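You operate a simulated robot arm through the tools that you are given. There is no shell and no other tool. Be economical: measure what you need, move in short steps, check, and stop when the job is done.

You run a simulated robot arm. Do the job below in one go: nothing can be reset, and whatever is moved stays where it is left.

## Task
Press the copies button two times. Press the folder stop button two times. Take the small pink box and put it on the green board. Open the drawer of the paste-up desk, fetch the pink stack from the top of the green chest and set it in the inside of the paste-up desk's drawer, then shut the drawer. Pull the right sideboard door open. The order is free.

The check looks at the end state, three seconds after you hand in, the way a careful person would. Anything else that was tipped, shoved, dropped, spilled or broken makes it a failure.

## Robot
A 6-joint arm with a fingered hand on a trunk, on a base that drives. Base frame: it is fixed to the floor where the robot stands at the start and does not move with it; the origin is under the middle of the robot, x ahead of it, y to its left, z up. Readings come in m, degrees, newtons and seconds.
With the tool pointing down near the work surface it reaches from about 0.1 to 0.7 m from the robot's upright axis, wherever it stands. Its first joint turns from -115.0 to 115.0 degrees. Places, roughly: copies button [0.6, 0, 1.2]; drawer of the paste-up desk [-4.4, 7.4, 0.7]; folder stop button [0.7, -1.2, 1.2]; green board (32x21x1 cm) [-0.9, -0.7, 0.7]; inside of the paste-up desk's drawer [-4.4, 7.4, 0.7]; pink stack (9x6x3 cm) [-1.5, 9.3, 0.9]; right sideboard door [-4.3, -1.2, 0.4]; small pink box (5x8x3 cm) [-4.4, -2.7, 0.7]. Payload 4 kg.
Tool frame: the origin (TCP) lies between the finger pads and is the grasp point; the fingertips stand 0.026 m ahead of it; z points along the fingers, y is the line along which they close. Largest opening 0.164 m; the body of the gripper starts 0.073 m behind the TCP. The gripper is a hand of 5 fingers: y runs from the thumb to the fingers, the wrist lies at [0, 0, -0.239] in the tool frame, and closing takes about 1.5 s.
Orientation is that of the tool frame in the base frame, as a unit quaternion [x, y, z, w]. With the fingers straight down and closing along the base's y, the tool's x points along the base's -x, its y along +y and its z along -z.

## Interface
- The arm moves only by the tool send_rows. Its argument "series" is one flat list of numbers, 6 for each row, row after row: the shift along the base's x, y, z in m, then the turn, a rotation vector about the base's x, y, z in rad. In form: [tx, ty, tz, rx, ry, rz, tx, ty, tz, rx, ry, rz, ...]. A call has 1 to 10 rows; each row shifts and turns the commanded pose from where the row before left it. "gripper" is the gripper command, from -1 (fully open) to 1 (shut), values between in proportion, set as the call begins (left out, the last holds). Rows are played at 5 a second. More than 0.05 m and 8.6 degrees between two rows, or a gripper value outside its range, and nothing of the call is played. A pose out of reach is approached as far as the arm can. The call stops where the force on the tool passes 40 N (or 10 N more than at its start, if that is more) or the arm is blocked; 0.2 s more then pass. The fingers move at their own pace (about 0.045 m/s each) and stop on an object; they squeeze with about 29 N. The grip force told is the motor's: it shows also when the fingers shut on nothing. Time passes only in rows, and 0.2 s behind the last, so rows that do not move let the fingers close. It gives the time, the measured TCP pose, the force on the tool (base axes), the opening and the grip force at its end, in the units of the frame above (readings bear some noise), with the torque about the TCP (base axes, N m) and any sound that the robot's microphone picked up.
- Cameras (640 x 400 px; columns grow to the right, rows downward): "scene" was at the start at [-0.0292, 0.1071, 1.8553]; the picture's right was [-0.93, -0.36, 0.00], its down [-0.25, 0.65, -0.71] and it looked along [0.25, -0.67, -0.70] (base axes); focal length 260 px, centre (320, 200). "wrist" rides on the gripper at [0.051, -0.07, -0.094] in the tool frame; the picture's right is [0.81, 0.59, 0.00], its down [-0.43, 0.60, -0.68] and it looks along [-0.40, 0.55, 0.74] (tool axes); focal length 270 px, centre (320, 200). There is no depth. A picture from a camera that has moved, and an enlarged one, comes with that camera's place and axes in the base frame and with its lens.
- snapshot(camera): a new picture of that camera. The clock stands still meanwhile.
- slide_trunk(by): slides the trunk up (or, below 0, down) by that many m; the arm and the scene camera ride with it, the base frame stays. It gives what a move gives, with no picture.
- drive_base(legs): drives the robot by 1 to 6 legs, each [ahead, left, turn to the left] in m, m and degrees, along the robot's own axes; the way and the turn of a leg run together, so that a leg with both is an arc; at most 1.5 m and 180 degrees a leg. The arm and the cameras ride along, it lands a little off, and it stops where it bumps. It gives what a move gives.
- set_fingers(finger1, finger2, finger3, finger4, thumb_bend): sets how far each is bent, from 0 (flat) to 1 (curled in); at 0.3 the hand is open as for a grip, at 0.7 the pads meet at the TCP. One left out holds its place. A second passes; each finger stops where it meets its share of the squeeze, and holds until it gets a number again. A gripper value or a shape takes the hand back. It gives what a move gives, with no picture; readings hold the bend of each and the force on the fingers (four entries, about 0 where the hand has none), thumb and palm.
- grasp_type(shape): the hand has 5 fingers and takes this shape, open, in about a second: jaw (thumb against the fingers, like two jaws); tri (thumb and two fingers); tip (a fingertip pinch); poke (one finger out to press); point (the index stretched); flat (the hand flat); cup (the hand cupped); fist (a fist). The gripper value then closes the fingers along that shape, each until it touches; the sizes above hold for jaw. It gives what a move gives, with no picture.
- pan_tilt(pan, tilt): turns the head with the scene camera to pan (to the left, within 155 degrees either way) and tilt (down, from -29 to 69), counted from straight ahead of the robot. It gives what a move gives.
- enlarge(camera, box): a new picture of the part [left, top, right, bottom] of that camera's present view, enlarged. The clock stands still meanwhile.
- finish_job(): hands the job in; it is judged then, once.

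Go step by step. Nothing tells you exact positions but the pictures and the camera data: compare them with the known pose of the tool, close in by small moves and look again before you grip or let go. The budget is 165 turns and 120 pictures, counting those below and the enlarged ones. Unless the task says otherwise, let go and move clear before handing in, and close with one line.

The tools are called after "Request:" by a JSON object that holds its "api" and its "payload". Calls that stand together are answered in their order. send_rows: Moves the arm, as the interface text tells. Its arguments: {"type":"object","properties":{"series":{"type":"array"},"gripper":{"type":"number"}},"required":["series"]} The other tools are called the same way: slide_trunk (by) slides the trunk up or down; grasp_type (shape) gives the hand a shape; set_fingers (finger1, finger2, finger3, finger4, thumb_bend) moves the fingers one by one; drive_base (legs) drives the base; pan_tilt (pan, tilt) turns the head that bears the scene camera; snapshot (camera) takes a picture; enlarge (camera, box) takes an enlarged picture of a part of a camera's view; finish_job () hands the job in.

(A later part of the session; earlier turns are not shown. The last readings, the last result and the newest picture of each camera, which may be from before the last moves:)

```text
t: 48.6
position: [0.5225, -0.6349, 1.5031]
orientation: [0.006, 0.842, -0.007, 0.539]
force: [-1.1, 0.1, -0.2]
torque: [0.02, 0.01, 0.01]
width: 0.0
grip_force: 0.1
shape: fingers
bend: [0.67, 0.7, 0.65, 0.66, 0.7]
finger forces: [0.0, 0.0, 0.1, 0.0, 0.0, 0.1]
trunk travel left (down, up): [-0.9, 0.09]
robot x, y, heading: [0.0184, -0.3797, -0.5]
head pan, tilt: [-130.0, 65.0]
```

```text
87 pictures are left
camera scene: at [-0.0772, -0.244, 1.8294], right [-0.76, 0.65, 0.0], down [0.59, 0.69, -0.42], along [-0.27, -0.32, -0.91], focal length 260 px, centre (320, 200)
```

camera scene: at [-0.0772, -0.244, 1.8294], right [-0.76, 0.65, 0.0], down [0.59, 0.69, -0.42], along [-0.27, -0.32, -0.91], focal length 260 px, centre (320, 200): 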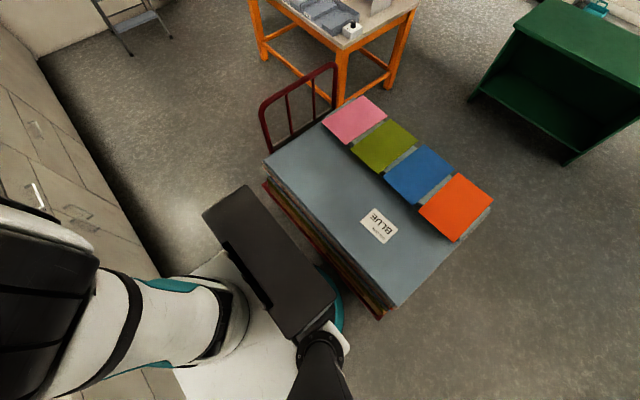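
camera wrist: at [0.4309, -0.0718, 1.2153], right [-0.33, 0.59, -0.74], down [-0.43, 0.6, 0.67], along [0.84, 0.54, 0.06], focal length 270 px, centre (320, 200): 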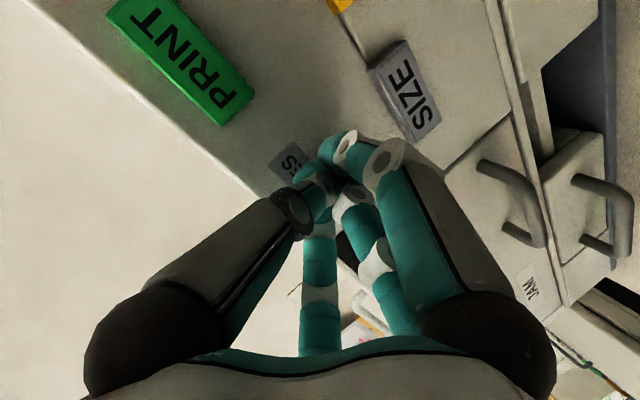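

Clear now. I carry on right by 0.55 m and look at the folder.

Request:
{"api": "drive_base", "payload": {"legs": [[0, -0.55, 0.5]]}}

Request:
{"api": "pan_tilt", "payload": {"pan": -20, "tilt": 40}}

Request:
{"api": "snapshot", "payload": {"camera": "scene"}}

```text
t: 51.8
position: [0.526, -1.1841, 1.5028]
orientation: [0.002, 0.842, -0.004, 0.54]
force: [-0.1, -0.4, -0.2]
torque: [-0.01, -0.01, 0.0]
width: 0.0002
grip_force: 0.0
shape: fingers
bend: [0.67, 0.7, 0.65, 0.66, 0.7]
finger forces: [0.0, 0.0, 0.0, 0.1, 0.0, 0.0]
trunk travel left (down, up): [-0.9, 0.09]
robot x, y, heading: [0.0173, -0.9363, 0.4]
head pan, tilt: [-130.0, 65.0]
```

```text
t: 53.7
position: [0.5252, -1.1834, 1.5028]
orientation: [0.002, 0.842, -0.004, 0.539]
force: [0.2, 0.6, -0.4]
torque: [0.02, 0.04, 0.03]
width: 0.0
grip_force: 0.0
shape: fingers
bend: [0.67, 0.7, 0.65, 0.66, 0.7]
finger forces: [0.0, 0.0, 0.0, 0.0, 0.0, 0.1]
trunk travel left (down, up): [-0.9, 0.09]
robot x, y, heading: [0.0236, -0.9339, 0.3]
head pan, tilt: [-20.0, 40.0]
```

```text
86 pictures are left
camera scene: at [0.04, -0.7813, 1.8617], right [-0.34, -0.94, 0.0], down [-0.61, 0.22, -0.77], along [0.72, -0.26, -0.64], focal length 260 px, centre (320, 200)
```

scene: 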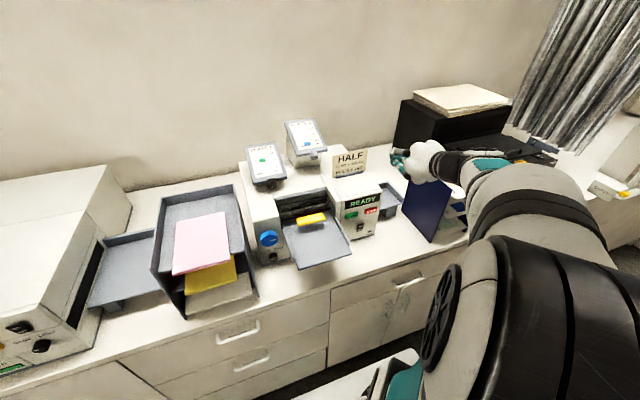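

I zoom in on the STOP button to triangulate it.

Request:
{"api": "enlarge", "payload": {"camera": "scene", "box": [320, 170, 410, 260]}}

Request:
{"api": "pan_tilt", "payload": {"pan": -10, "tilt": 50}}

Request:
{"api": "enlarge", "payload": {"camera": "scene", "box": [320, 100, 480, 200]}}

```text
4.44 times, centred on (365, 215) of scene
camera zoom: at [0.04, -0.7813, 1.8617], right [-0.34, -0.94, 0.0], down [-0.61, 0.22, -0.77], along [0.72, -0.26, -0.64], focal length 1155 px, centre (120, 133)
```

zoom: 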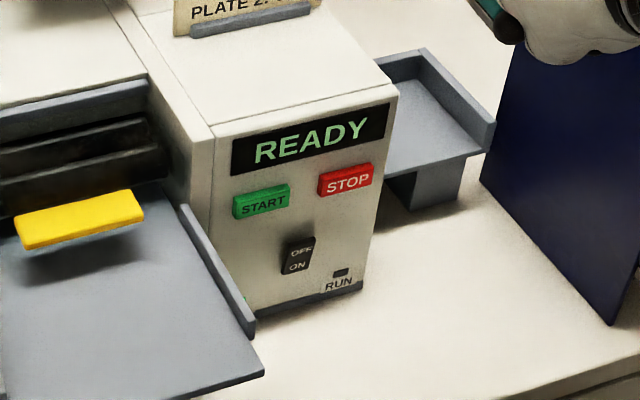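

```text
t: 54.4
position: [0.5251, -1.1842, 1.5028]
orientation: [0.001, 0.842, -0.004, 0.539]
force: [-0.6, 0.0, -0.6]
torque: [-0.02, 0.0, -0.02]
width: 0.0001
grip_force: 0.0
shape: fingers
bend: [0.67, 0.7, 0.65, 0.66, 0.7]
finger forces: [0.0, 0.1, 0.0, 0.1, 0.0, 0.0]
trunk travel left (down, up): [-0.9, 0.09]
robot x, y, heading: [0.0183, -0.9375, 0.7]
head pan, tilt: [-10.0, 50.0]
```

```text
4.00 times, centred on (400, 150) of scene
camera zoom: at [0.0359, -0.7656, 1.8475], right [-0.17, -0.99, 0.0], down [-0.75, 0.13, -0.64], along [0.63, -0.11, -0.77], focal length 1039 px, centre (0, 400)
```

zoom: 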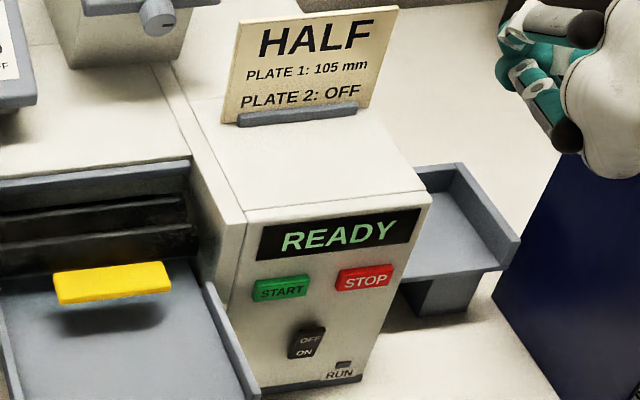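

STOP is about [0.69, -1.235, 1.16]. I bring the hand to a standoff in front of it.

Request:
{"api": "send_rows", "payload": {"series": [0, -0.01, -0.04, 0, 0, 0, 0, -0.01, -0.04, 0, 0, 0, 0, -0.01, -0.04, 0, 0, 0, 0, -0.01, -0.04, 0, 0, 0, 0, -0.01, -0.04, 0, 0, 0, 0, 0, -0.04, 0, 0, 0, 0, 0, -0.03, 0, 0, 0]}}

Request:
{"api": "snapshot", "payload": {"camera": "scene"}}

Request:
{"api": "snapshot", "payload": {"camera": "wrist"}}

```text
t: 56.0
position: [0.5277, -1.2336, 1.2315]
orientation: [0.001, 0.842, -0.004, 0.54]
force: [0.6, 0.0, 0.8]
torque: [-0.01, -0.02, 0.0]
width: 0.0
grip_force: 0.1
shape: fingers
bend: [0.67, 0.7, 0.65, 0.66, 0.7]
finger forces: [0.0, 0.0, 0.1, 0.0, 0.1, 0.1]
trunk travel left (down, up): [-0.9, 0.09]
robot x, y, heading: [0.02, -0.9342, 0.5]
head pan, tilt: [-10.0, 50.0]
```

```text
83 pictures are left
camera scene: at [0.0367, -0.7667, 1.8476], right [-0.17, -0.99, 0.0], down [-0.76, 0.13, -0.64], along [0.63, -0.11, -0.77], focal length 260 px, centre (320, 200)
```

scene: 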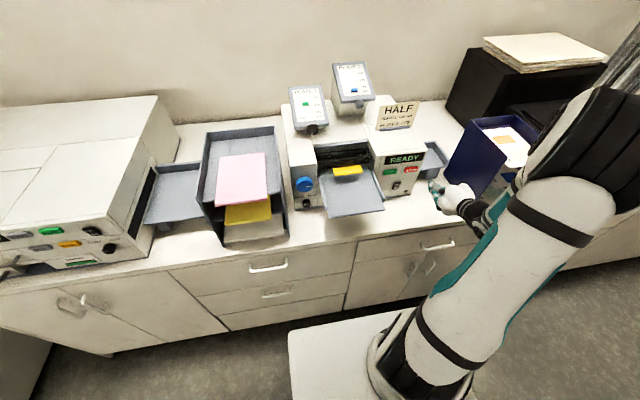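

```text
82 pictures are left
camera wrist: at [0.4212, -1.3029, 1.2254], right [-0.33, 0.59, -0.74], down [-0.43, 0.6, 0.67], along [0.84, 0.54, 0.05], focal length 270 px, centre (320, 200)
```

wrist: 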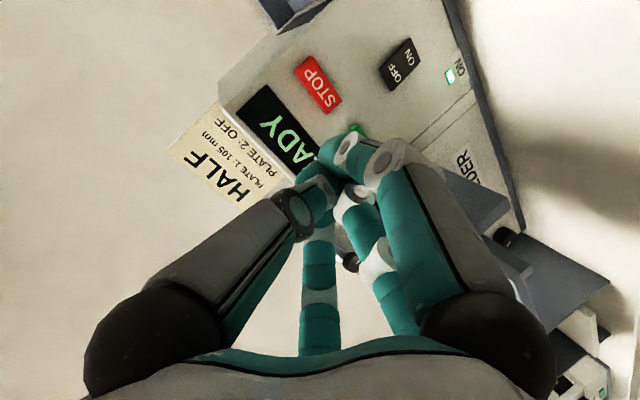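

Both views agree on STOP ≈ [0.69, -1.232, 1.16]. I advance along the tool direction to 3–4 cm short and check.

Request:
{"api": "send_rows", "payload": {"series": [0.027, 0, -0.0115, 0, 0, 0, 0.027, 0.001, -0.0115, 0, 0, 0, 0.027, 0, -0.0115, 0, 0, 0]}}

Request:
{"api": "enlarge", "payload": {"camera": "scene", "box": [360, 130, 480, 230]}}

Request:
{"api": "snapshot", "payload": {"camera": "wrist"}}

```text
t: 56.8
position: [0.6097, -1.233, 1.2004]
orientation: [0.001, 0.842, -0.004, 0.539]
force: [0.1, 0.0, -0.7]
torque: [0.04, 0.01, 0.03]
width: 0.0
grip_force: 0.1
shape: fingers
bend: [0.67, 0.7, 0.65, 0.66, 0.7]
finger forces: [0.1, 0.0, 0.0, 0.0, 0.1, 0.0]
trunk travel left (down, up): [-0.9, 0.09]
robot x, y, heading: [0.0195, -0.9311, 0.4]
head pan, tilt: [-10.0, 50.0]
```

```text
4.00 times, centred on (420, 180) of scene
camera zoom: at [0.0378, -0.7662, 1.8476], right [-0.17, -0.99, 0.0], down [-0.76, 0.13, -0.64], along [0.63, -0.11, -0.77], focal length 1039 px, centre (-80, 280)
```

zoom: 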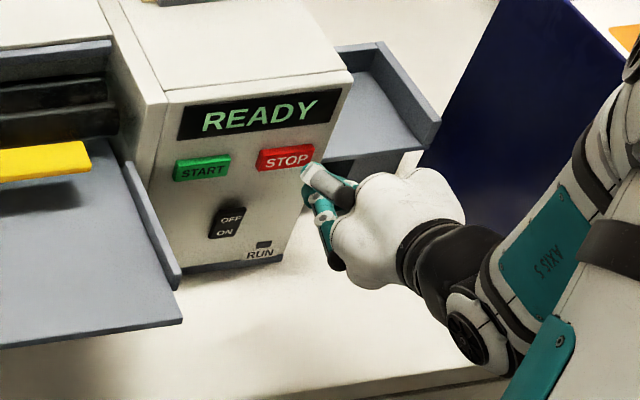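

```text
80 pictures are left
camera wrist: at [0.5022, -1.3022, 1.1938], right [-0.34, 0.59, -0.74], down [-0.43, 0.6, 0.67], along [0.84, 0.54, 0.05], focal length 270 px, centre (320, 200)
```

wrist: 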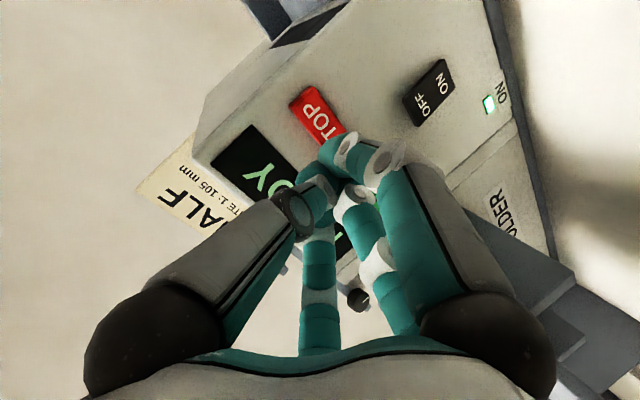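

Lined up; I press now in small steps.

Request:
{"api": "send_rows", "payload": {"series": [0.0118, -0.002, -0.0054, 0, 0, 0, 0.0118, -0.003, -0.0054, 0, 0, 0, 0.0118, 0, -0.0054, 0, 0, 0, 0.0091, 0, -0.0042, 0, 0, 0, 0.0091, 0, -0.0042, 0, 0, 0, 0.0091, 0, -0.0042, 0, 0, 0]}}

Request:
{"api": "enlarge", "payload": {"camera": "scene", "box": [360, 130, 480, 230]}}

```text
t: 58.2
position: [0.6658, -1.2374, 1.1707]
orientation: [0.003, 0.842, -0.004, 0.54]
force: [-14.7, 0.8, 3.9]
torque: [0.04, -0.08, 0.09]
width: 0.0
grip_force: 0.1
shape: fingers
bend: [0.67, 0.7, 0.75, 0.73, 0.7]
finger forces: [0.0, 0.1, 0.0, 0.1, 0.1, 0.0]
trunk travel left (down, up): [-0.9, 0.09]
robot x, y, heading: [0.0223, -0.9367, 0.5]
head pan, tilt: [-10.0, 50.0]
heard: click
```

```text
4.00 times, centred on (420, 180) of scene
camera zoom: at [0.0318, -0.7655, 1.8476], right [-0.17, -0.99, 0.0], down [-0.75, 0.13, -0.64], along [0.64, -0.11, -0.76], focal length 1039 px, centre (-80, 280)
```

zoom: 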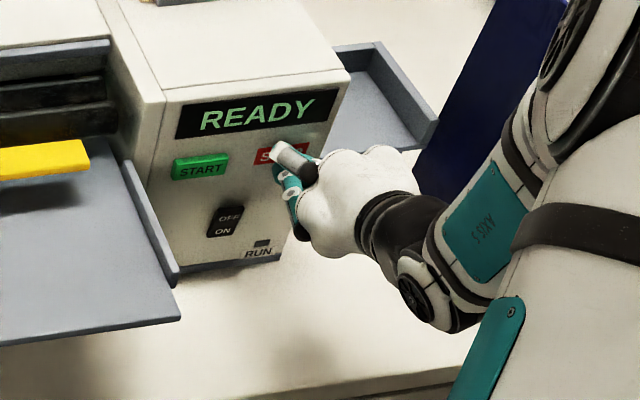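

One click on STOP. I back off and press a second time.

Request:
{"api": "send_rows", "payload": {"series": [-0.0136, 0, 0.0062, 0, 0, 0, -0.0136, 0, 0.0062, 0, 0, 0, 0, 0, 0, 0, 0, 0]}}

Request:
{"api": "send_rows", "payload": {"series": [0.0136, 0, -0.0062, 0, 0, 0, 0.0136, 0, -0.0062, 0, 0, 0]}}

Request:
{"api": "send_rows", "payload": {"series": [-0.0136, 0, 0.0062, 0, 0, 0, -0.0136, 0, 0.0062, 0, 0, 0, -0.03, 0, 0.015, 0, 0, 0, -0.03, 0, 0.015, 0, 0, 0]}}

Request:
{"api": "enlarge", "payload": {"camera": "scene", "box": [360, 130, 480, 230]}}

```text
t: 59.0
position: [0.6427, -1.2376, 1.1825]
orientation: [0.001, 0.842, -0.003, 0.54]
force: [-0.1, 0.4, -0.6]
torque: [0.0, 0.04, -0.02]
width: 0.0001
grip_force: 0.1
shape: fingers
bend: [0.67, 0.7, 0.75, 0.73, 0.7]
finger forces: [0.0, 0.0, 0.1, 0.0, 0.0, 0.0]
trunk travel left (down, up): [-0.9, 0.09]
robot x, y, heading: [0.0215, -0.9342, 0.4]
head pan, tilt: [-10.0, 50.0]
```

```text
t: 59.6
position: [0.6664, -1.2386, 1.1687]
orientation: [0.002, 0.842, -0.004, 0.539]
force: [-15.4, 0.8, 2.8]
torque: [0.03, -0.05, 0.07]
width: 0.0
grip_force: 0.0
shape: fingers
bend: [0.67, 0.7, 0.77, 0.75, 0.7]
finger forces: [0.1, 0.0, 0.0, 0.0, 0.1, 0.0]
trunk travel left (down, up): [-0.9, 0.09]
robot x, y, heading: [0.0197, -0.9387, 0.4]
head pan, tilt: [-10.0, 50.0]
heard: click
```

```text
t: 60.6
position: [0.5812, -1.237, 1.2119]
orientation: [0.001, 0.842, -0.003, 0.54]
force: [-0.4, 0.3, -0.6]
torque: [-0.01, 0.01, 0.0]
width: 0.0002
grip_force: 0.1
shape: fingers
bend: [0.67, 0.7, 0.76, 0.74, 0.7]
finger forces: [0.1, 0.1, 0.1, 0.0, 0.0, 0.1]
trunk travel left (down, up): [-0.9, 0.09]
robot x, y, heading: [0.02, -0.9374, 0.5]
head pan, tilt: [-10.0, 50.0]
```

```text
4.00 times, centred on (420, 180) of scene
camera zoom: at [0.0345, -0.7651, 1.8474], right [-0.17, -0.99, 0.0], down [-0.76, 0.13, -0.64], along [0.63, -0.11, -0.77], focal length 1039 px, centre (-80, 280)
```

zoom: 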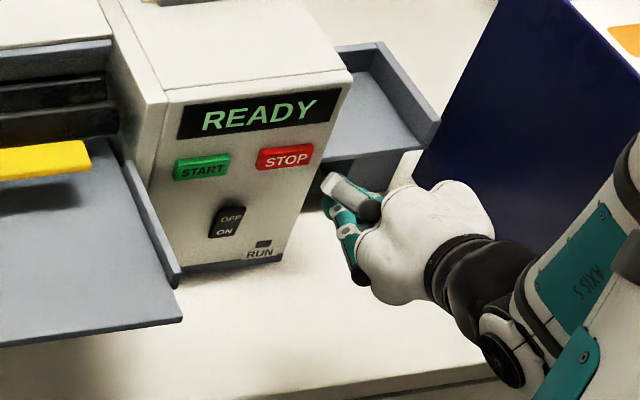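

Both STOP presses clicked. Next I raise the arm and drive out by the left way I came, turn around, and head to the sideboard.

Request:
{"api": "send_rows", "payload": {"series": [-0.02, 0, 0.04, 0, 0, 0, -0.02, 0.01, 0.04, 0, 0, 0, -0.02, 0.01, 0.04, 0, 0, 0, -0.01, 0.01, 0.045, 0, 0, 0, 0, 0.01, 0.045, 0, 0, 0, 0, 0.01, 0.045, 0, 0, 0, 0, 0, 0.045, 0, 0, 0]}}

Request:
{"api": "snapshot", "payload": {"camera": "scene"}}

```text
t: 62.2
position: [0.5113, -1.1878, 1.5096]
orientation: [0.0, 0.84, -0.005, 0.542]
force: [0.8, 0.3, 0.0]
torque: [0.01, 0.0, -0.03]
width: 0.0
grip_force: 0.0
shape: fingers
bend: [0.67, 0.7, 0.76, 0.74, 0.7]
finger forces: [0.0, 0.0, 0.0, 0.0, 0.1, 0.0]
trunk travel left (down, up): [-0.9, 0.09]
robot x, y, heading: [0.024, -0.9346, 0.5]
head pan, tilt: [-10.0, 50.0]
```

```text
77 pictures are left
camera scene: at [0.0357, -0.7656, 1.8474], right [-0.17, -0.99, 0.0], down [-0.76, 0.13, -0.64], along [0.63, -0.11, -0.77], focal length 260 px, centre (320, 200)
```

scene: 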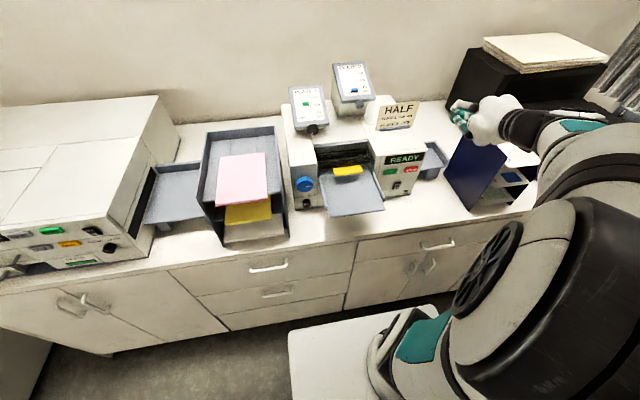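

Arm is clear. I drive out and turn around.

Request:
{"api": "drive_base", "payload": {"legs": [[0, 1.42, 0], [-1.3, 0, 0]]}}

Request:
{"api": "drive_base", "payload": {"legs": [[0, 0, 90], [0, 0, 90]]}}

Request:
{"api": "pan_tilt", "payload": {"pan": 20, "tilt": 30}}

Request:
{"api": "snapshot", "payload": {"camera": "scene"}}

```text
t: 75.4
position: [-0.7886, 0.2404, 1.5097]
orientation: [0.005, 0.84, -0.009, 0.542]
force: [-0.1, 0.6, -0.1]
torque: [-0.01, -0.03, 0.04]
width: 0.0
grip_force: 0.1
shape: fingers
bend: [0.67, 0.7, 0.76, 0.74, 0.7]
finger forces: [0.0, 0.1, 0.0, 0.0, 0.0, 0.0]
trunk travel left (down, up): [-0.9, 0.09]
robot x, y, heading: [-1.2824, 0.497, -0.2]
head pan, tilt: [-10.0, 50.0]
```

```text
t: 83.5
position: [-1.7675, 0.7521, 1.5103]
orientation: [0.841, -0.002, -0.542, -0.006]
force: [0.4, 0.9, 0.6]
torque: [-0.02, -0.03, 0.0]
width: 0.0002
grip_force: 0.1
shape: fingers
bend: [0.67, 0.7, 0.76, 0.74, 0.7]
finger forces: [0.0, 0.0, 0.0, 0.1, 0.1, 0.0]
trunk travel left (down, up): [-0.9, 0.09]
robot x, y, heading: [-1.2752, 0.4977, -180.0]
head pan, tilt: [-10.0, 50.0]
```

```text
t: 84.4
position: [-1.7676, 0.7534, 1.5091]
orientation: [0.84, -0.002, -0.542, -0.007]
force: [0.1, -0.1, -0.6]
torque: [-0.02, 0.01, 0.01]
width: 0.0002
grip_force: 0.0
shape: fingers
bend: [0.67, 0.7, 0.76, 0.74, 0.7]
finger forces: [0.0, 0.0, 0.0, 0.1, 0.0, 0.0]
trunk travel left (down, up): [-0.9, 0.09]
robot x, y, heading: [-1.2744, 0.4994, -179.9]
head pan, tilt: [20.0, 30.0]
```

```text
76 pictures are left
camera scene: at [-1.3, 0.2803, 1.877], right [-0.34, 0.94, 0.0], down [0.47, 0.17, -0.87], along [-0.81, -0.3, -0.5], focal length 260 px, centre (320, 200)
```

scene: 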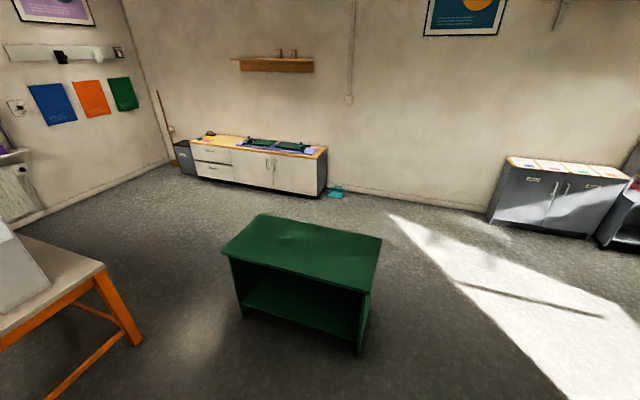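

The route to the sideboard passes right of the green bench, then left along the sideboard. I drive it in stages.

Request:
{"api": "drive_base", "payload": {"legs": [[0, -0.18, 0], [1.15, 0, 0], [1.12, 0, 0]]}}

Request:
{"api": "pan_tilt", "payload": {"pan": 50, "tilt": 40}}

Request:
{"api": "snapshot", "payload": {"camera": "scene"}}

```text
t: 96.8
position: [-4.0461, 0.885, 1.509]
orientation: [0.84, 0.012, -0.542, 0.003]
force: [-0.6, 2.0, 0.7]
torque: [0.0, 0.03, -0.03]
width: 0.0004
grip_force: 0.1
shape: fingers
bend: [0.67, 0.7, 0.76, 0.74, 0.7]
finger forces: [0.0, 0.1, 0.0, 0.1, 0.1, 0.0]
trunk travel left (down, up): [-0.9, 0.09]
robot x, y, heading: [-3.5464, 0.6439, -178.1]
head pan, tilt: [20.0, 30.0]
```

```text
t: 97.7
position: [-4.0458, 0.8834, 1.5095]
orientation: [0.84, 0.011, -0.542, 0.001]
force: [0.2, 0.4, 0.6]
torque: [0.0, -0.02, 0.02]
width: 0.0001
grip_force: 0.2
shape: fingers
bend: [0.67, 0.7, 0.76, 0.74, 0.7]
finger forces: [0.0, 0.0, 0.1, 0.0, 0.0, 0.1]
trunk travel left (down, up): [-0.9, 0.09]
robot x, y, heading: [-3.5459, 0.6461, -178.1]
head pan, tilt: [50.0, 40.0]
```

```text
75 pictures are left
camera scene: at [-3.5324, 0.3934, 1.8617], right [-0.79, 0.62, 0.0], down [0.4, 0.51, -0.77], along [-0.47, -0.6, -0.64], focal length 260 px, centre (320, 200)
```

scene: 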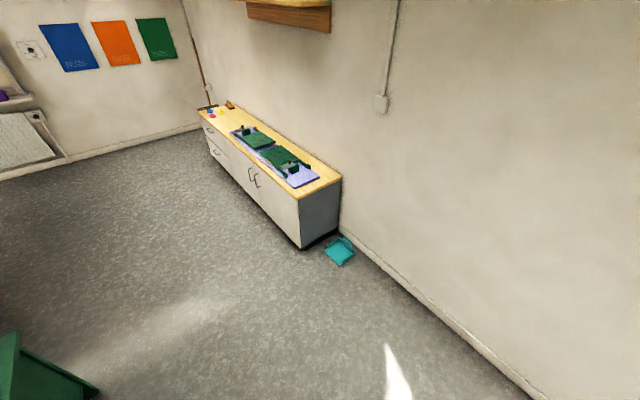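

The sideboard's front is at x ≈ -4.33, with the bench well behind me. I drive left along it towards the drawer end.

Request:
{"api": "drive_base", "payload": {"legs": [[0, 0, -2], [0, 1.5, 0], [0, 1.4, 0]]}}

Request:
{"api": "pan_tilt", "payload": {"pan": 10, "tilt": 45}}

Request:
{"api": "snapshot", "payload": {"camera": "scene"}}

```text
t: 112.0
position: [-4.0513, -1.9788, 1.5099]
orientation: [0.841, -0.007, -0.542, -0.01]
force: [-0.1, -0.6, 0.8]
torque: [-0.01, -0.01, 0.0]
width: 0.0
grip_force: 0.1
shape: fingers
bend: [0.67, 0.7, 0.76, 0.74, 0.7]
finger forces: [0.1, 0.0, 0.0, 0.0, 0.1, 0.0]
trunk travel left (down, up): [-0.9, 0.09]
robot x, y, heading: [-3.5679, -2.2392, 179.3]
head pan, tilt: [50.0, 40.0]
```

```text
t: 113.1
position: [-4.0517, -1.9776, 1.5084]
orientation: [0.84, -0.007, -0.543, -0.01]
force: [0.8, 0.4, -0.1]
torque: [0.0, -0.01, 0.03]
width: 0.0
grip_force: 0.1
shape: fingers
bend: [0.67, 0.7, 0.76, 0.74, 0.7]
finger forces: [0.0, 0.0, 0.1, 0.0, 0.0, 0.0]
trunk travel left (down, up): [-0.9, 0.09]
robot x, y, heading: [-3.5635, -2.2375, 179.2]
head pan, tilt: [10.0, 45.0]
```

```text
74 pictures are left
camera scene: at [-3.5852, -2.4397, 1.8544], right [-0.16, 0.99, 0.0], down [0.7, 0.12, -0.71], along [-0.7, -0.12, -0.71], focal length 260 px, centre (320, 200)
```

scene: 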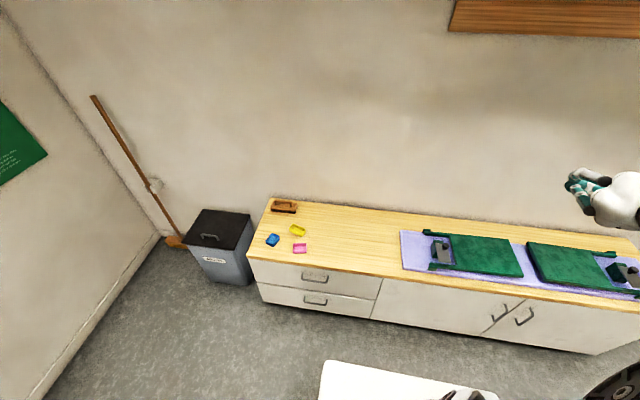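

The pink box sits at about [-4.39, -2.70, 0.65] next to a blue and a yellow one. I move nearer, lower the trunk and open the hand, and look closely.

Request:
{"api": "drive_base", "payload": {"legs": [[0, 0.2, 0.8], [0.25, 0, 0]]}}

Request:
{"api": "slide_trunk", "payload": {"by": -0.5}}

Request:
{"api": "grasp_type", "payload": {"shape": "jaw"}}

Request:
{"api": "pan_tilt", "payload": {"pan": 20, "tilt": 50}}

Request:
{"api": "snapshot", "payload": {"camera": "scene"}}

```text
t: 116.1
position: [-4.3082, -2.1851, 1.5081]
orientation: [0.841, 0.001, -0.542, -0.004]
force: [-0.1, -0.1, 0.6]
torque: [-0.02, -0.02, 0.0]
width: 0.0
grip_force: 0.1
shape: fingers
bend: [0.67, 0.7, 0.76, 0.74, 0.7]
finger forces: [0.0, 0.0, 0.0, 0.0, 0.0, 0.1]
trunk travel left (down, up): [-0.9, 0.09]
robot x, y, heading: [-3.8089, -2.438, -179.6]
head pan, tilt: [10.0, 45.0]
```

```text
refused: -0.5 is not a number from -0.4 to 0.4
```

```text
t: 117.0
position: [-4.3068, -2.1856, 1.5097]
orientation: [0.841, 0.001, -0.542, -0.005]
force: [0.3, 0.1, 0.5]
torque: [0.02, 0.0, 0.03]
width: 0.164
grip_force: 0.2
shape: jaw
bend: [0.3, 0.3, 0.3, 0.3, 0.3]
finger forces: [0.1, 0.0, 0.0, 0.1, 0.0, 0.0]
trunk travel left (down, up): [-0.9, 0.09]
robot x, y, heading: [-3.8121, -2.4376, -179.8]
head pan, tilt: [10.0, 45.0]
```

```text
t: 117.7
position: [-4.3058, -2.1853, 1.5091]
orientation: [0.841, 0.001, -0.542, -0.004]
force: [-1.1, -0.2, 0.4]
torque: [-0.01, 0.01, 0.01]
width: 0.164
grip_force: 0.1
shape: jaw
bend: [0.3, 0.3, 0.3, 0.3, 0.3]
finger forces: [0.0, 0.0, 0.1, 0.0, 0.1, 0.0]
trunk travel left (down, up): [-0.9, 0.09]
robot x, y, heading: [-3.8164, -2.4372, -179.6]
head pan, tilt: [20.0, 50.0]
```

```text
73 pictures are left
camera scene: at [-3.8229, -2.6507, 1.8475], right [-0.35, 0.94, 0.0], down [0.72, 0.27, -0.64], along [-0.6, -0.22, -0.77], focal length 260 px, centre (320, 200)
```

scene: 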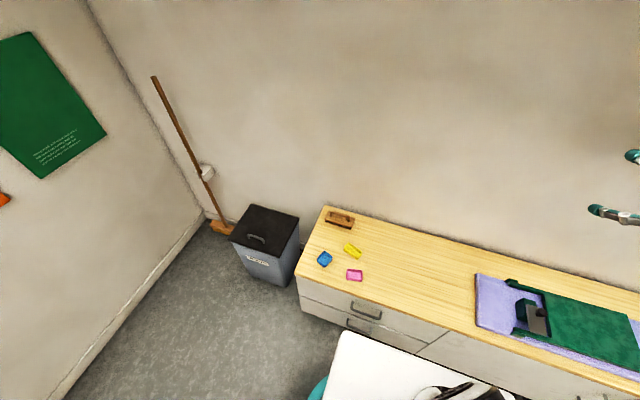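

Request:
{"api": "enlarge", "payload": {"camera": "scene", "box": [300, 200, 400, 300]}}

```text
4.00 times, centred on (350, 250) of scene
camera zoom: at [-3.8229, -2.6507, 1.8475], right [-0.35, 0.94, 0.0], down [0.72, 0.27, -0.64], along [-0.6, -0.22, -0.77], focal length 1039 px, centre (200, 0)
```

zoom: 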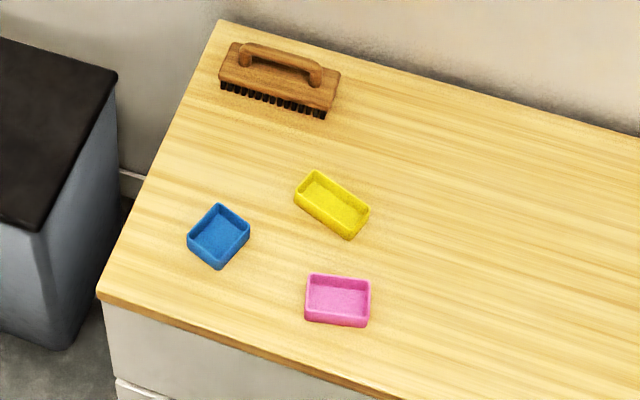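

These are little open trays; the pink one is centred near [-4.38, -2.682], long side about along y, top at z ≈ 0.67. I lower the trunk and turn the hand to point down over it.

Request:
{"api": "slide_trunk", "payload": {"by": -0.4}}

Request:
{"api": "send_rows", "payload": {"series": [-0.007, -0.048, 0, 0, -0.1141, 0.0244, -0.007, -0.048, 0, 0, -0.1141, 0.0244, -0.007, -0.048, 0, 0, -0.1141, 0.0244, -0.007, -0.048, 0, 0, -0.1141, 0.0244, -0.007, -0.048, 0, 0, -0.1141, 0.0244, -0.007, -0.048, 0, 0, -0.1141, 0.0244, -0.007, -0.048, 0, 0, -0.1141, 0.0244, -0.007, -0.048, 0, 0, -0.1141, 0.0244, -0.007, -0.048, 0, 0, -0.1141, 0.0244, -0.007, -0.048, 0, 0, -0.1141, 0.0244], "gripper": -0.46}}

Request:
{"api": "snapshot", "payload": {"camera": "scene"}}

Request:
{"api": "snapshot", "payload": {"camera": "wrist"}}

```text
t: 121.5
position: [-4.3073, -2.1861, 1.1094]
orientation: [0.84, 0.001, -0.542, -0.004]
force: [-0.5, 0.2, 0.7]
torque: [0.01, -0.02, 0.02]
width: 0.1641
grip_force: 0.0
shape: jaw
bend: [0.3, 0.3, 0.3, 0.3, 0.3]
finger forces: [0.0, 0.0, 0.0, 0.0, 0.0, 0.1]
trunk travel left (down, up): [-0.5, 0.49]
robot x, y, heading: [-3.8168, -2.4356, -179.6]
head pan, tilt: [20.0, 50.0]
```

```text
t: 123.3
position: [-4.2848, -2.4759, 0.6875]
orientation: [0.983, 0.079, -0.163, 0.04]
force: [4.3, 0.1, 28.9]
torque: [2.3, 0.33, -0.4]
width: 0.1195
grip_force: 0.1
shape: jaw
bend: [0.28, 0.28, 0.28, 0.28, 0.66]
finger forces: [0.0, 0.0, 0.1, 0.1, 29.5, 0.1]
out of reach, approached as far as the arm can: row 1, 2, 3, 4, 5, 6, 7, 8
trunk travel left (down, up): [-0.5, 0.49]
robot x, y, heading: [-3.8148, -2.4377, -179.4]
head pan, tilt: [20.0, 50.0]
stopped in row 8: the force on the tool passed its limit at 87 N (the readings are from after the stop); the commanded pose is now the measured one
```

```text
71 pictures are left
camera scene: at [-3.8205, -2.65, 1.4482], right [-0.35, 0.94, 0.0], down [0.72, 0.27, -0.64], along [-0.6, -0.23, -0.76], focal length 260 px, centre (320, 200)
```

scene: 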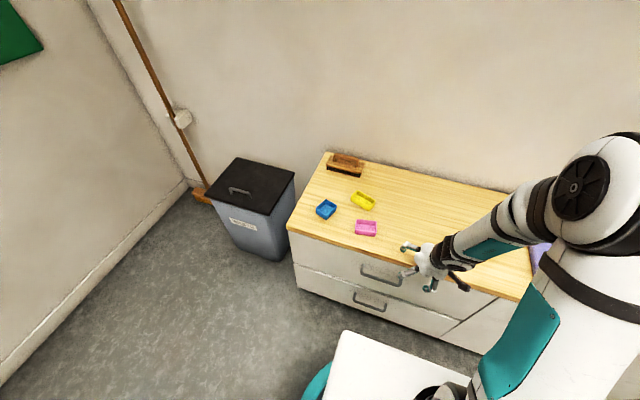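

```text
70 pictures are left
camera wrist: at [-4.2197, -2.3909, 0.7553], right [0.85, -0.46, -0.23], down [-0.09, -0.58, 0.81], along [-0.51, -0.67, -0.53], focal length 270 px, centre (320, 200)
```

wrist: 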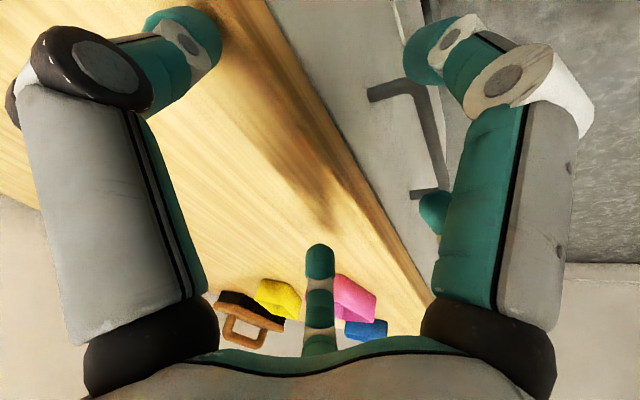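

Those poses were beyond the arm's reach and the hand sagged onto the counter; the trays look untouched. I lift straight up and then level the hand in small steps.

Request:
{"api": "send_rows", "payload": {"series": [0, 0, 0.02, 0, 0, 0, 0, 0, 0.03, 0, 0, 0, 0, 0, 0.04, 0, 0, 0, 0, 0, 0.04, 0, 0, 0]}}

Request:
{"api": "enlarge", "payload": {"camera": "scene", "box": [280, 140, 540, 320]}}

```text
t: 124.3
position: [-4.2477, -2.4756, 0.7084]
orientation: [0.982, 0.079, -0.166, 0.041]
force: [0.9, -0.7, 0.3]
torque: [-0.03, 0.01, 0.02]
width: 0.1198
grip_force: 0.0
shape: jaw
bend: [0.28, 0.28, 0.28, 0.28, 0.63]
finger forces: [0.0, 0.0, 0.0, 0.0, 0.0, 0.1]
out of reach, approached as far as the arm can: row 1, 2, 3, 4
trunk travel left (down, up): [-0.5, 0.49]
robot x, y, heading: [-3.8139, -2.4357, -179.6]
head pan, tilt: [20.0, 50.0]
```

```text
2.22 times, centred on (410, 230) of scene
camera zoom: at [-3.8231, -2.6508, 1.4475], right [-0.35, 0.94, 0.0], down [0.72, 0.27, -0.64], along [-0.6, -0.22, -0.77], focal length 577 px, centre (120, 133)
```

zoom: 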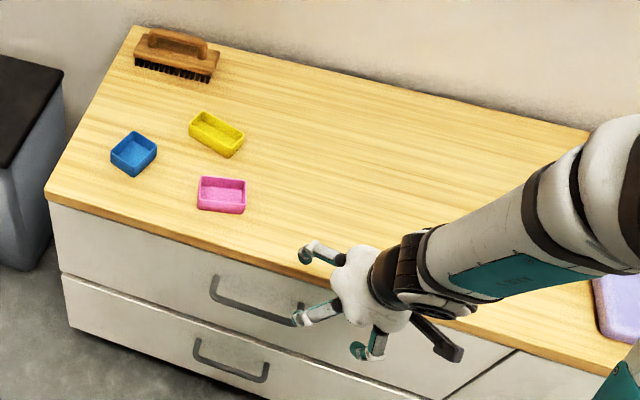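

The arm seems stuck at a wrist limit in this configuration. I pitch the hand back forward while lifting, then will come down to working height before levelling.

Request:
{"api": "send_rows", "payload": {"series": [0.0, 0.02, 0.03, 0, 0.14, -0.02, 0, 0.02, 0.03, 0, 0.14, -0.02, 0, 0.02, 0.03, 0, 0.14, -0.02, 0, 0.02, 0.03, 0, 0.14, -0.02, 0, 0.02, 0.03, 0, 0.14, -0.02, 0, 0.02, 0.03, 0, 0.14, -0.02]}}

Request:
{"api": "snapshot", "payload": {"camera": "scene"}}

```text
t: 125.7
position: [-4.368, -2.3354, 0.8935]
orientation: [0.835, 0.032, -0.549, -0.003]
force: [-0.3, -0.4, -1.0]
torque: [0.03, 0.01, 0.0]
width: 0.1198
grip_force: 0.1
shape: jaw
bend: [0.28, 0.28, 0.28, 0.28, 0.63]
finger forces: [0.0, 0.0, 0.1, 0.0, 0.0, 0.1]
out of reach, approached as far as the arm can: row 1, 2, 3, 4, 5, 6
trunk travel left (down, up): [-0.5, 0.49]
robot x, y, heading: [-3.8128, -2.4386, -179.3]
head pan, tilt: [20.0, 50.0]
```

```text
68 pictures are left
camera scene: at [-3.823, -2.6507, 1.4475], right [-0.35, 0.94, 0.0], down [0.72, 0.27, -0.64], along [-0.6, -0.22, -0.77], focal length 260 px, centre (320, 200)
```

scene: 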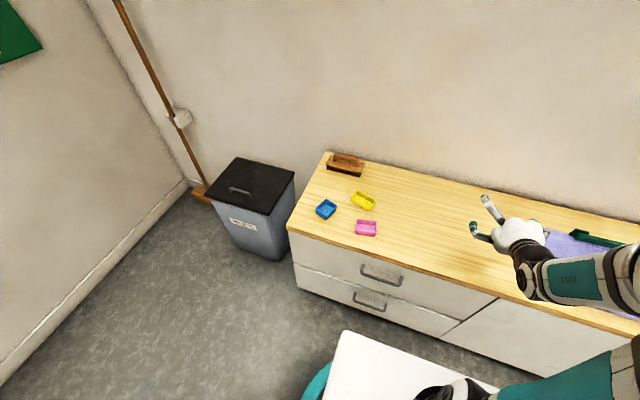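

I now understand: pitching about the TCP pulled the wrist too far in. I first move forward at this pitch to get a clean reachable pose, then pitch down about the wrist.

Request:
{"api": "send_rows", "payload": {"series": [-0.045, 0, 0, 0, 0, 0, -0.045, 0, 0, 0, 0, 0, -0.045, 0, 0, 0, 0, 0, -0.045, 0, 0, 0, 0, 0, -0.03, 0, 0, 0, 0, 0]}}

```text
t: 126.9
position: [-4.5796, -2.3352, 0.89]
orientation: [0.835, 0.03, -0.55, -0.004]
force: [-0.3, 1.0, 0.4]
torque: [-0.05, 0.01, 0.02]
width: 0.1199
grip_force: 0.1
shape: jaw
bend: [0.28, 0.28, 0.28, 0.28, 0.63]
finger forces: [0.0, 0.0, 0.0, 0.0, 0.0, 0.0]
trunk travel left (down, up): [-0.5, 0.49]
robot x, y, heading: [-3.8136, -2.4341, -179.3]
head pan, tilt: [20.0, 50.0]
```

Clean pose now. I pitch the hand down about the wrist while drifting towards the tray.

Request:
{"api": "send_rows", "payload": {"series": [0.0127, -0.015, -0.0191, 0, -0.1163, 0, 0.0151, -0.015, -0.0169, 0, -0.1163, 0, 0.0179, -0.015, -0.0153, 0, -0.1163, 0, 0.0201, -0.015, -0.0129, 0, -0.1163, 0, 0.0225, -0.015, -0.0107, 0, -0.1163, 0]}}

Request:
{"api": "send_rows", "payload": {"series": [0.0241, -0.015, -0.0089, 0, -0.1163, 0, 0.0253, -0.015, -0.006, 0, -0.1163, 0, 0.0268, -0.015, -0.0029, 0, -0.1163, 0, 0.027, -0.015, 0.0002, 0, -0.1163, 0, 0.028, -0.015, 0.0033, 0, -0.1163, 0]}}

Request:
{"api": "snapshot", "payload": {"camera": "scene"}}

```text
t: 128.1
position: [-4.4609, -2.414, 0.7689]
orientation: [0.953, 0.031, -0.302, 0.003]
force: [0.0, -0.7, 0.9]
torque: [0.01, -0.02, -0.07]
width: 0.1198
grip_force: 0.2
shape: jaw
bend: [0.28, 0.28, 0.28, 0.28, 0.63]
finger forces: [0.1, 0.0, 0.0, 0.1, 0.0, 0.0]
out of reach, approached as far as the arm can: row 4, 5
trunk travel left (down, up): [-0.5, 0.49]
robot x, y, heading: [-3.814, -2.4344, -179.4]
head pan, tilt: [20.0, 50.0]
```

```text
t: 128.7
position: [-4.3801, -2.4424, 0.6949]
orientation: [0.976, 0.029, -0.214, 0.005]
force: [-2.6, 3.2, 45.2]
torque: [-0.17, -0.87, 0.11]
width: 0.1116
grip_force: 0.0
shape: jaw
bend: [0.37, 0.32, 0.28, 0.28, 0.63]
finger forces: [26.9, 18.6, 0.0, 0.1, 0.1, 0.0]
out of reach, approached as far as the arm can: row 1, 2, 3
trunk travel left (down, up): [-0.5, 0.49]
robot x, y, heading: [-3.815, -2.4364, -179.4]
head pan, tilt: [20.0, 50.0]
stopped in row 3: the force on the tool passed its limit at 58 N (the readings are from after the stop); the commanded pose is now the measured one
```

```text
67 pictures are left
camera scene: at [-3.82, -2.6504, 1.4485], right [-0.35, 0.94, 0.0], down [0.72, 0.27, -0.64], along [-0.6, -0.22, -0.76], focal length 260 px, centre (320, 200)
```

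scene: 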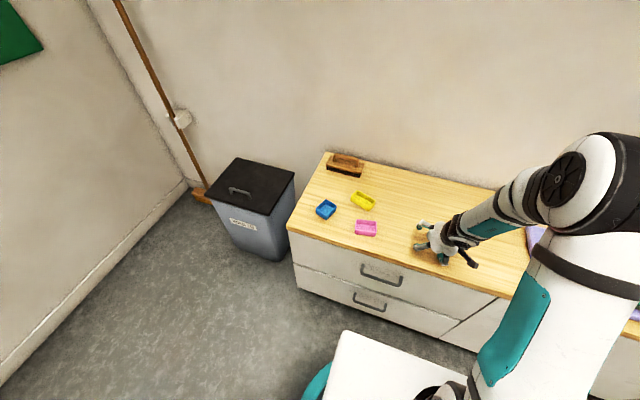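

I think the wrist has flipped: the joint cannot pass straight through alignment with the forearm. I'll retrace—lift with the hand forward, swing to my right side as at the start, pitch down there, then swing back in front with the tool down.

Request:
{"api": "send_rows", "payload": {"series": [-0.0146, 0.0125, 0.0394, 0, 0.0875, 0, -0.0146, 0.0125, 0.0394, 0, 0.0875, 0, -0.0146, 0.0125, 0.0394, 0, 0.0875, 0, -0.0146, 0.0125, 0.0394, 0, 0.0875, 0, -0.0146, 0.0125, 0.0394, 0, 0.0875, 0, -0.0146, 0.0125, 0.0394, 0, 0.0875, 0, -0.0146, 0.0125, 0.0394, 0, 0.0875, 0, -0.0146, 0.0125, 0.0394, 0, 0.0875, 0]}}

Request:
{"api": "snapshot", "payload": {"camera": "scene"}}

```text
t: 130.5
position: [-4.494, -2.3404, 1.0032]
orientation: [0.848, 0.029, -0.53, -0.005]
force: [-1.1, 0.8, 0.0]
torque: [-0.02, 0.01, -0.03]
width: 0.1196
grip_force: 0.0
shape: jaw
bend: [0.29, 0.29, 0.28, 0.28, 0.63]
finger forces: [0.0, 0.1, 0.0, 0.0, 0.0, 0.0]
trunk travel left (down, up): [-0.5, 0.49]
robot x, y, heading: [-3.8145, -2.4381, -179.6]
head pan, tilt: [20.0, 50.0]
```

```text
66 pictures are left
camera scene: at [-3.8232, -2.6507, 1.4475], right [-0.35, 0.94, 0.0], down [0.72, 0.27, -0.64], along [-0.6, -0.22, -0.77], focal length 260 px, centre (320, 200)
```

scene: 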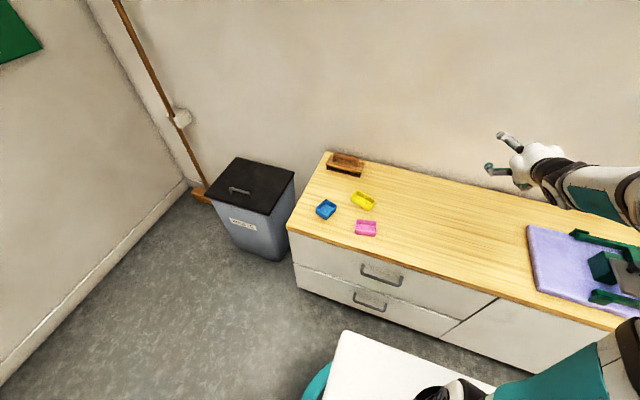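

Recovered cleanly. Now I swing to my right side at this pitch.

Request:
{"api": "send_rows", "payload": {"series": [0.02, 0.04, 0, 0, 0, 0, 0.02, 0.04, 0, 0, 0, 0, 0.03, 0.035, 0, 0, 0, 0, 0.035, 0.035, 0, 0, 0, 0, 0.035, 0.035, 0, 0, 0, 0, 0.035, 0.035, 0, 0, 0, 0, 0.035, 0.03, 0, 0, 0, 0, 0.035, 0.03, 0, 0, 0, 0, 0.035, 0.03, 0, 0, 0, 0, 0.035, 0.03, 0, 0, 0, 0]}}

```text
t: 132.7
position: [-4.1774, -1.9998, 0.9995]
orientation: [0.848, 0.03, -0.53, -0.004]
force: [0.3, -0.3, 0.9]
torque: [0.02, 0.01, 0.01]
width: 0.1198
grip_force: 0.1
shape: jaw
bend: [0.28, 0.29, 0.28, 0.28, 0.63]
finger forces: [0.1, 0.0, 0.1, 0.0, 0.0, 0.0]
trunk travel left (down, up): [-0.5, 0.49]
robot x, y, heading: [-3.8126, -2.4393, -179.5]
head pan, tilt: [20.0, 50.0]
```

No flags. I pitch down about the wrist here.

Request:
{"api": "send_rows", "payload": {"series": [0.0167, 0, -0.0289, 0, -0.1396, 0, 0.0206, 0, -0.0263, 0, -0.1396, 0, 0.0239, 0, -0.0232, 0, -0.1396, 0, 0.027, 0, -0.0196, 0, -0.1396, 0, 0.0294, 0, -0.0158, 0, -0.1396, 0, 0.0313, 0, -0.0112, 0, -0.1396, 0, 0.0327, 0, -0.0069, 0, -0.1396, 0, 0.0332, 0, -0.0024, 0, -0.1396, 0]}}

```text
t: 134.5
position: [-3.9152, -2.0043, 0.8462]
orientation: [0.998, 0.036, -0.057, 0.009]
force: [-0.5, 0.5, -0.3]
torque: [-0.03, 0.0, 0.01]
width: 0.1197
grip_force: 0.1
shape: jaw
bend: [0.28, 0.28, 0.28, 0.28, 0.63]
finger forces: [0.0, 0.1, 0.1, 0.0, 0.0, 0.0]
out of reach, approached as far as the arm can: row 6, 7, 8
trunk travel left (down, up): [-0.5, 0.49]
robot x, y, heading: [-3.8136, -2.4386, -179.5]
head pan, tilt: [20.0, 50.0]
```

The hand is nearly vertical now. I swing about the robot's axis to the front with the yaw following.

Request:
{"api": "send_rows", "payload": {"series": [-0.0428, -0.0124, 0, 0, 0, 0.1, -0.0414, -0.0165, 0, 0, 0, 0.1, -0.0396, -0.0207, 0, 0, 0, 0.1, -0.0371, -0.0243, 0, 0, 0, 0.1, -0.0347, -0.0281, 0, 0, 0, 0.1]}}

Request:
{"api": "send_rows", "payload": {"series": [-0.0318, -0.0315, 0, 0, 0, 0.1, -0.0282, -0.0342, 0, 0, 0, 0.1, -0.0247, -0.0368, 0, 0, 0, 0.1, -0.0212, -0.0398, 0, 0, 0, 0.1, -0.0169, -0.041, 0, 0, 0, 0.1]}}

Request:
{"api": "snapshot", "payload": {"camera": "scene"}}

```text
t: 135.7
position: [-4.1141, -2.1043, 0.8451]
orientation: [0.957, 0.285, -0.057, 0.023]
force: [-0.3, 0.2, -0.3]
torque: [0.0, 0.0, -0.03]
width: 0.1197
grip_force: 0.1
shape: jaw
bend: [0.28, 0.28, 0.28, 0.28, 0.63]
finger forces: [0.0, 0.0, 0.0, 0.0, 0.0, 0.1]
trunk travel left (down, up): [-0.5, 0.49]
robot x, y, heading: [-3.8111, -2.4374, -179.6]
head pan, tilt: [20.0, 50.0]
```

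```text
t: 136.9
position: [-4.2243, -2.2741, 0.8431]
orientation: [0.856, 0.513, -0.049, 0.037]
force: [-0.4, -0.1, 0.3]
torque: [0.02, -0.03, 0.0]
width: 0.1196
grip_force: 0.0
shape: jaw
bend: [0.28, 0.28, 0.28, 0.28, 0.63]
finger forces: [0.1, 0.0, 0.0, 0.1, 0.0, 0.0]
out of reach, approached as far as the arm can: row 1, 3, 4, 5
trunk travel left (down, up): [-0.5, 0.49]
robot x, y, heading: [-3.817, -2.4366, -179.7]
head pan, tilt: [20.0, 50.0]
```

```text
65 pictures are left
camera scene: at [-3.8233, -2.6509, 1.4475], right [-0.35, 0.94, 0.0], down [0.72, 0.27, -0.64], along [-0.6, -0.22, -0.77], focal length 260 px, centre (320, 200)
```

scene: 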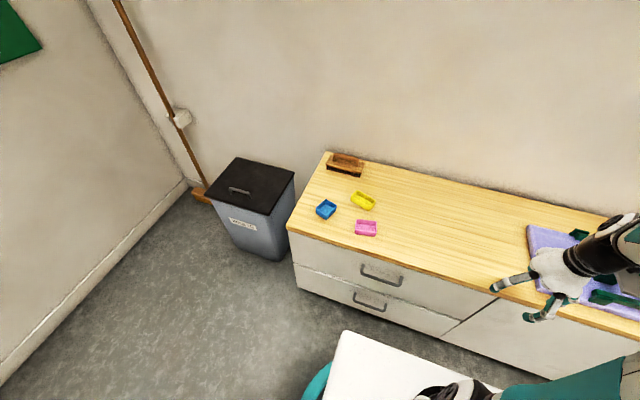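

Good; now I reset the fingers, level the hand and carry on above the pink tray with the closing line across its short side.

Request:
{"api": "grasp_type", "payload": {"shape": "jaw"}}

Request:
{"api": "send_rows", "payload": {"series": [-0.0173, -0.0453, 0, 0.0128, -0.0051, 0.0814, -0.0173, -0.0453, 0, 0.0128, -0.0051, 0.0814, -0.0173, -0.0453, 0, 0.0128, -0.0051, 0.0814, -0.0173, -0.0453, 0, 0.0128, -0.0051, 0.0814, -0.0173, -0.0453, 0, 0.0128, -0.0051, 0.0814, -0.0173, -0.0453, 0, 0.0128, -0.0051, 0.0814, -0.0173, -0.0453, 0, 0.0128, -0.0051, 0.0814, -0.0173, -0.0453, 0, 0.0128, -0.0051, 0.0814, -0.0173, -0.0453, 0, 0.0128, -0.0051, 0.0814], "gripper": -0.1}}

Request:
{"api": "snapshot", "payload": {"camera": "scene"}}

Request:
{"api": "snapshot", "payload": {"camera": "wrist"}}

```text
t: 137.8
position: [-4.2239, -2.2738, 0.8441]
orientation: [0.856, 0.512, -0.05, 0.037]
force: [-0.1, -0.5, 0.8]
torque: [0.02, 0.03, 0.0]
width: 0.1644
grip_force: 0.0
shape: jaw
bend: [0.3, 0.3, 0.3, 0.3, 0.3]
finger forces: [0.1, 0.1, 0.0, 0.0, 0.0, 0.1]
trunk travel left (down, up): [-0.5, 0.49]
robot x, y, heading: [-3.8131, -2.4375, -179.6]
head pan, tilt: [20.0, 50.0]
```

```text
t: 139.8
position: [-4.3462, -2.4995, 0.8136]
orientation: [0.616, 0.788, 0.011, 0.019]
force: [-1.1, 0.6, -0.5]
torque: [0.05, 0.0, 0.0]
width: 0.0907
grip_force: 0.0
shape: jaw
bend: [0.35, 0.35, 0.35, 0.35, 0.7]
finger forces: [0.1, 0.0, 0.1, 0.1, 0.1, 0.0]
out of reach, approached as far as the arm can: row 1, 2, 3, 4, 5, 6, 7, 8, 9
trunk travel left (down, up): [-0.5, 0.49]
robot x, y, heading: [-3.8125, -2.4388, -179.6]
head pan, tilt: [20.0, 50.0]
```

```text
64 pictures are left
camera scene: at [-3.8235, -2.6512, 1.4474], right [-0.35, 0.94, 0.0], down [0.72, 0.27, -0.64], along [-0.6, -0.22, -0.77], focal length 260 px, centre (320, 200)
```

scene: 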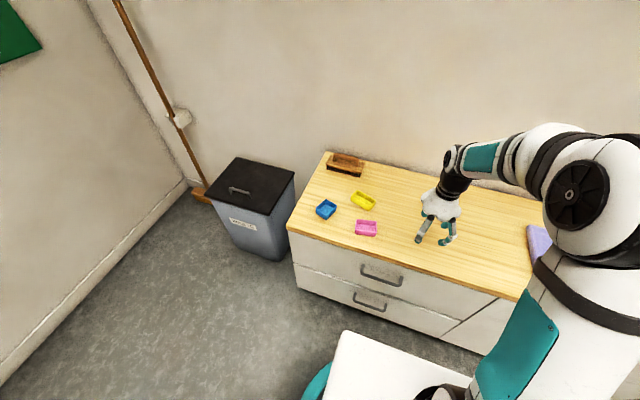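

```text
63 pictures are left
camera wrist: at [-4.4304, -2.4676, 0.9028], right [0.37, 0.93, 0.01], down [0.65, -0.27, 0.71], along [0.66, -0.26, -0.7], focal length 270 px, centre (320, 200)
```

wrist: 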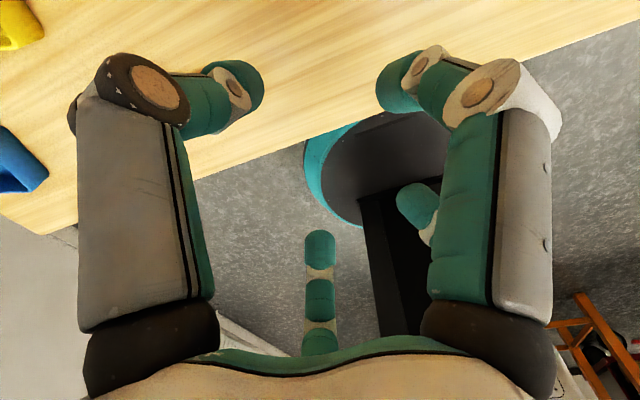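

The arm is in the good configuration now; rather than reach farther I shift the base left and a little ahead.

Request:
{"api": "drive_base", "payload": {"legs": [[0.03, 0.18, 0]]}}

Request:
{"api": "snapshot", "payload": {"camera": "wrist"}}

Request:
{"api": "snapshot", "payload": {"camera": "scene"}}

```text
t: 141.3
position: [-4.3751, -2.677, 0.8133]
orientation: [0.616, 0.788, 0.011, 0.02]
force: [-0.5, -0.3, 0.5]
torque: [0.0, 0.01, -0.01]
width: 0.0907
grip_force: 0.0
shape: jaw
bend: [0.35, 0.35, 0.35, 0.35, 0.7]
finger forces: [0.0, 0.0, 0.0, 0.1, 0.0, 0.0]
trunk travel left (down, up): [-0.5, 0.49]
robot x, y, heading: [-3.8445, -2.6133, -179.6]
head pan, tilt: [20.0, 50.0]
```

```text
62 pictures are left
camera wrist: at [-4.4593, -2.645, 0.9031], right [0.37, 0.93, 0.01], down [0.65, -0.27, 0.71], along [0.66, -0.26, -0.71], focal length 270 px, centre (320, 200)
```

wrist: 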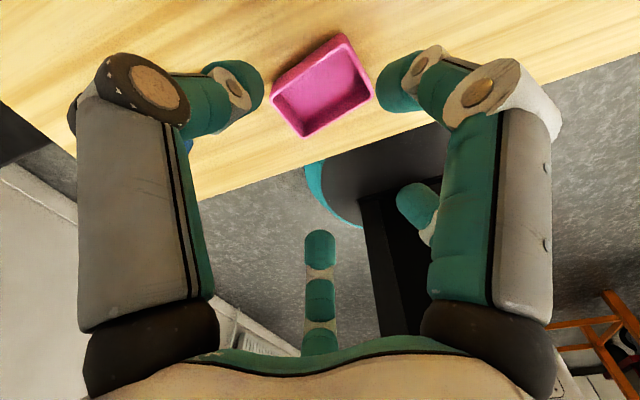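

```text
61 pictures are left
camera scene: at [-3.8526, -2.8295, 1.4474], right [-0.35, 0.94, 0.0], down [0.72, 0.27, -0.64], along [-0.6, -0.22, -0.77], focal length 260 px, centre (320, 200)
```

scene: 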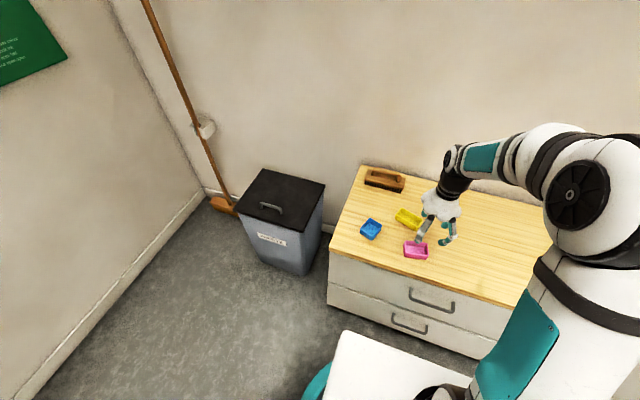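

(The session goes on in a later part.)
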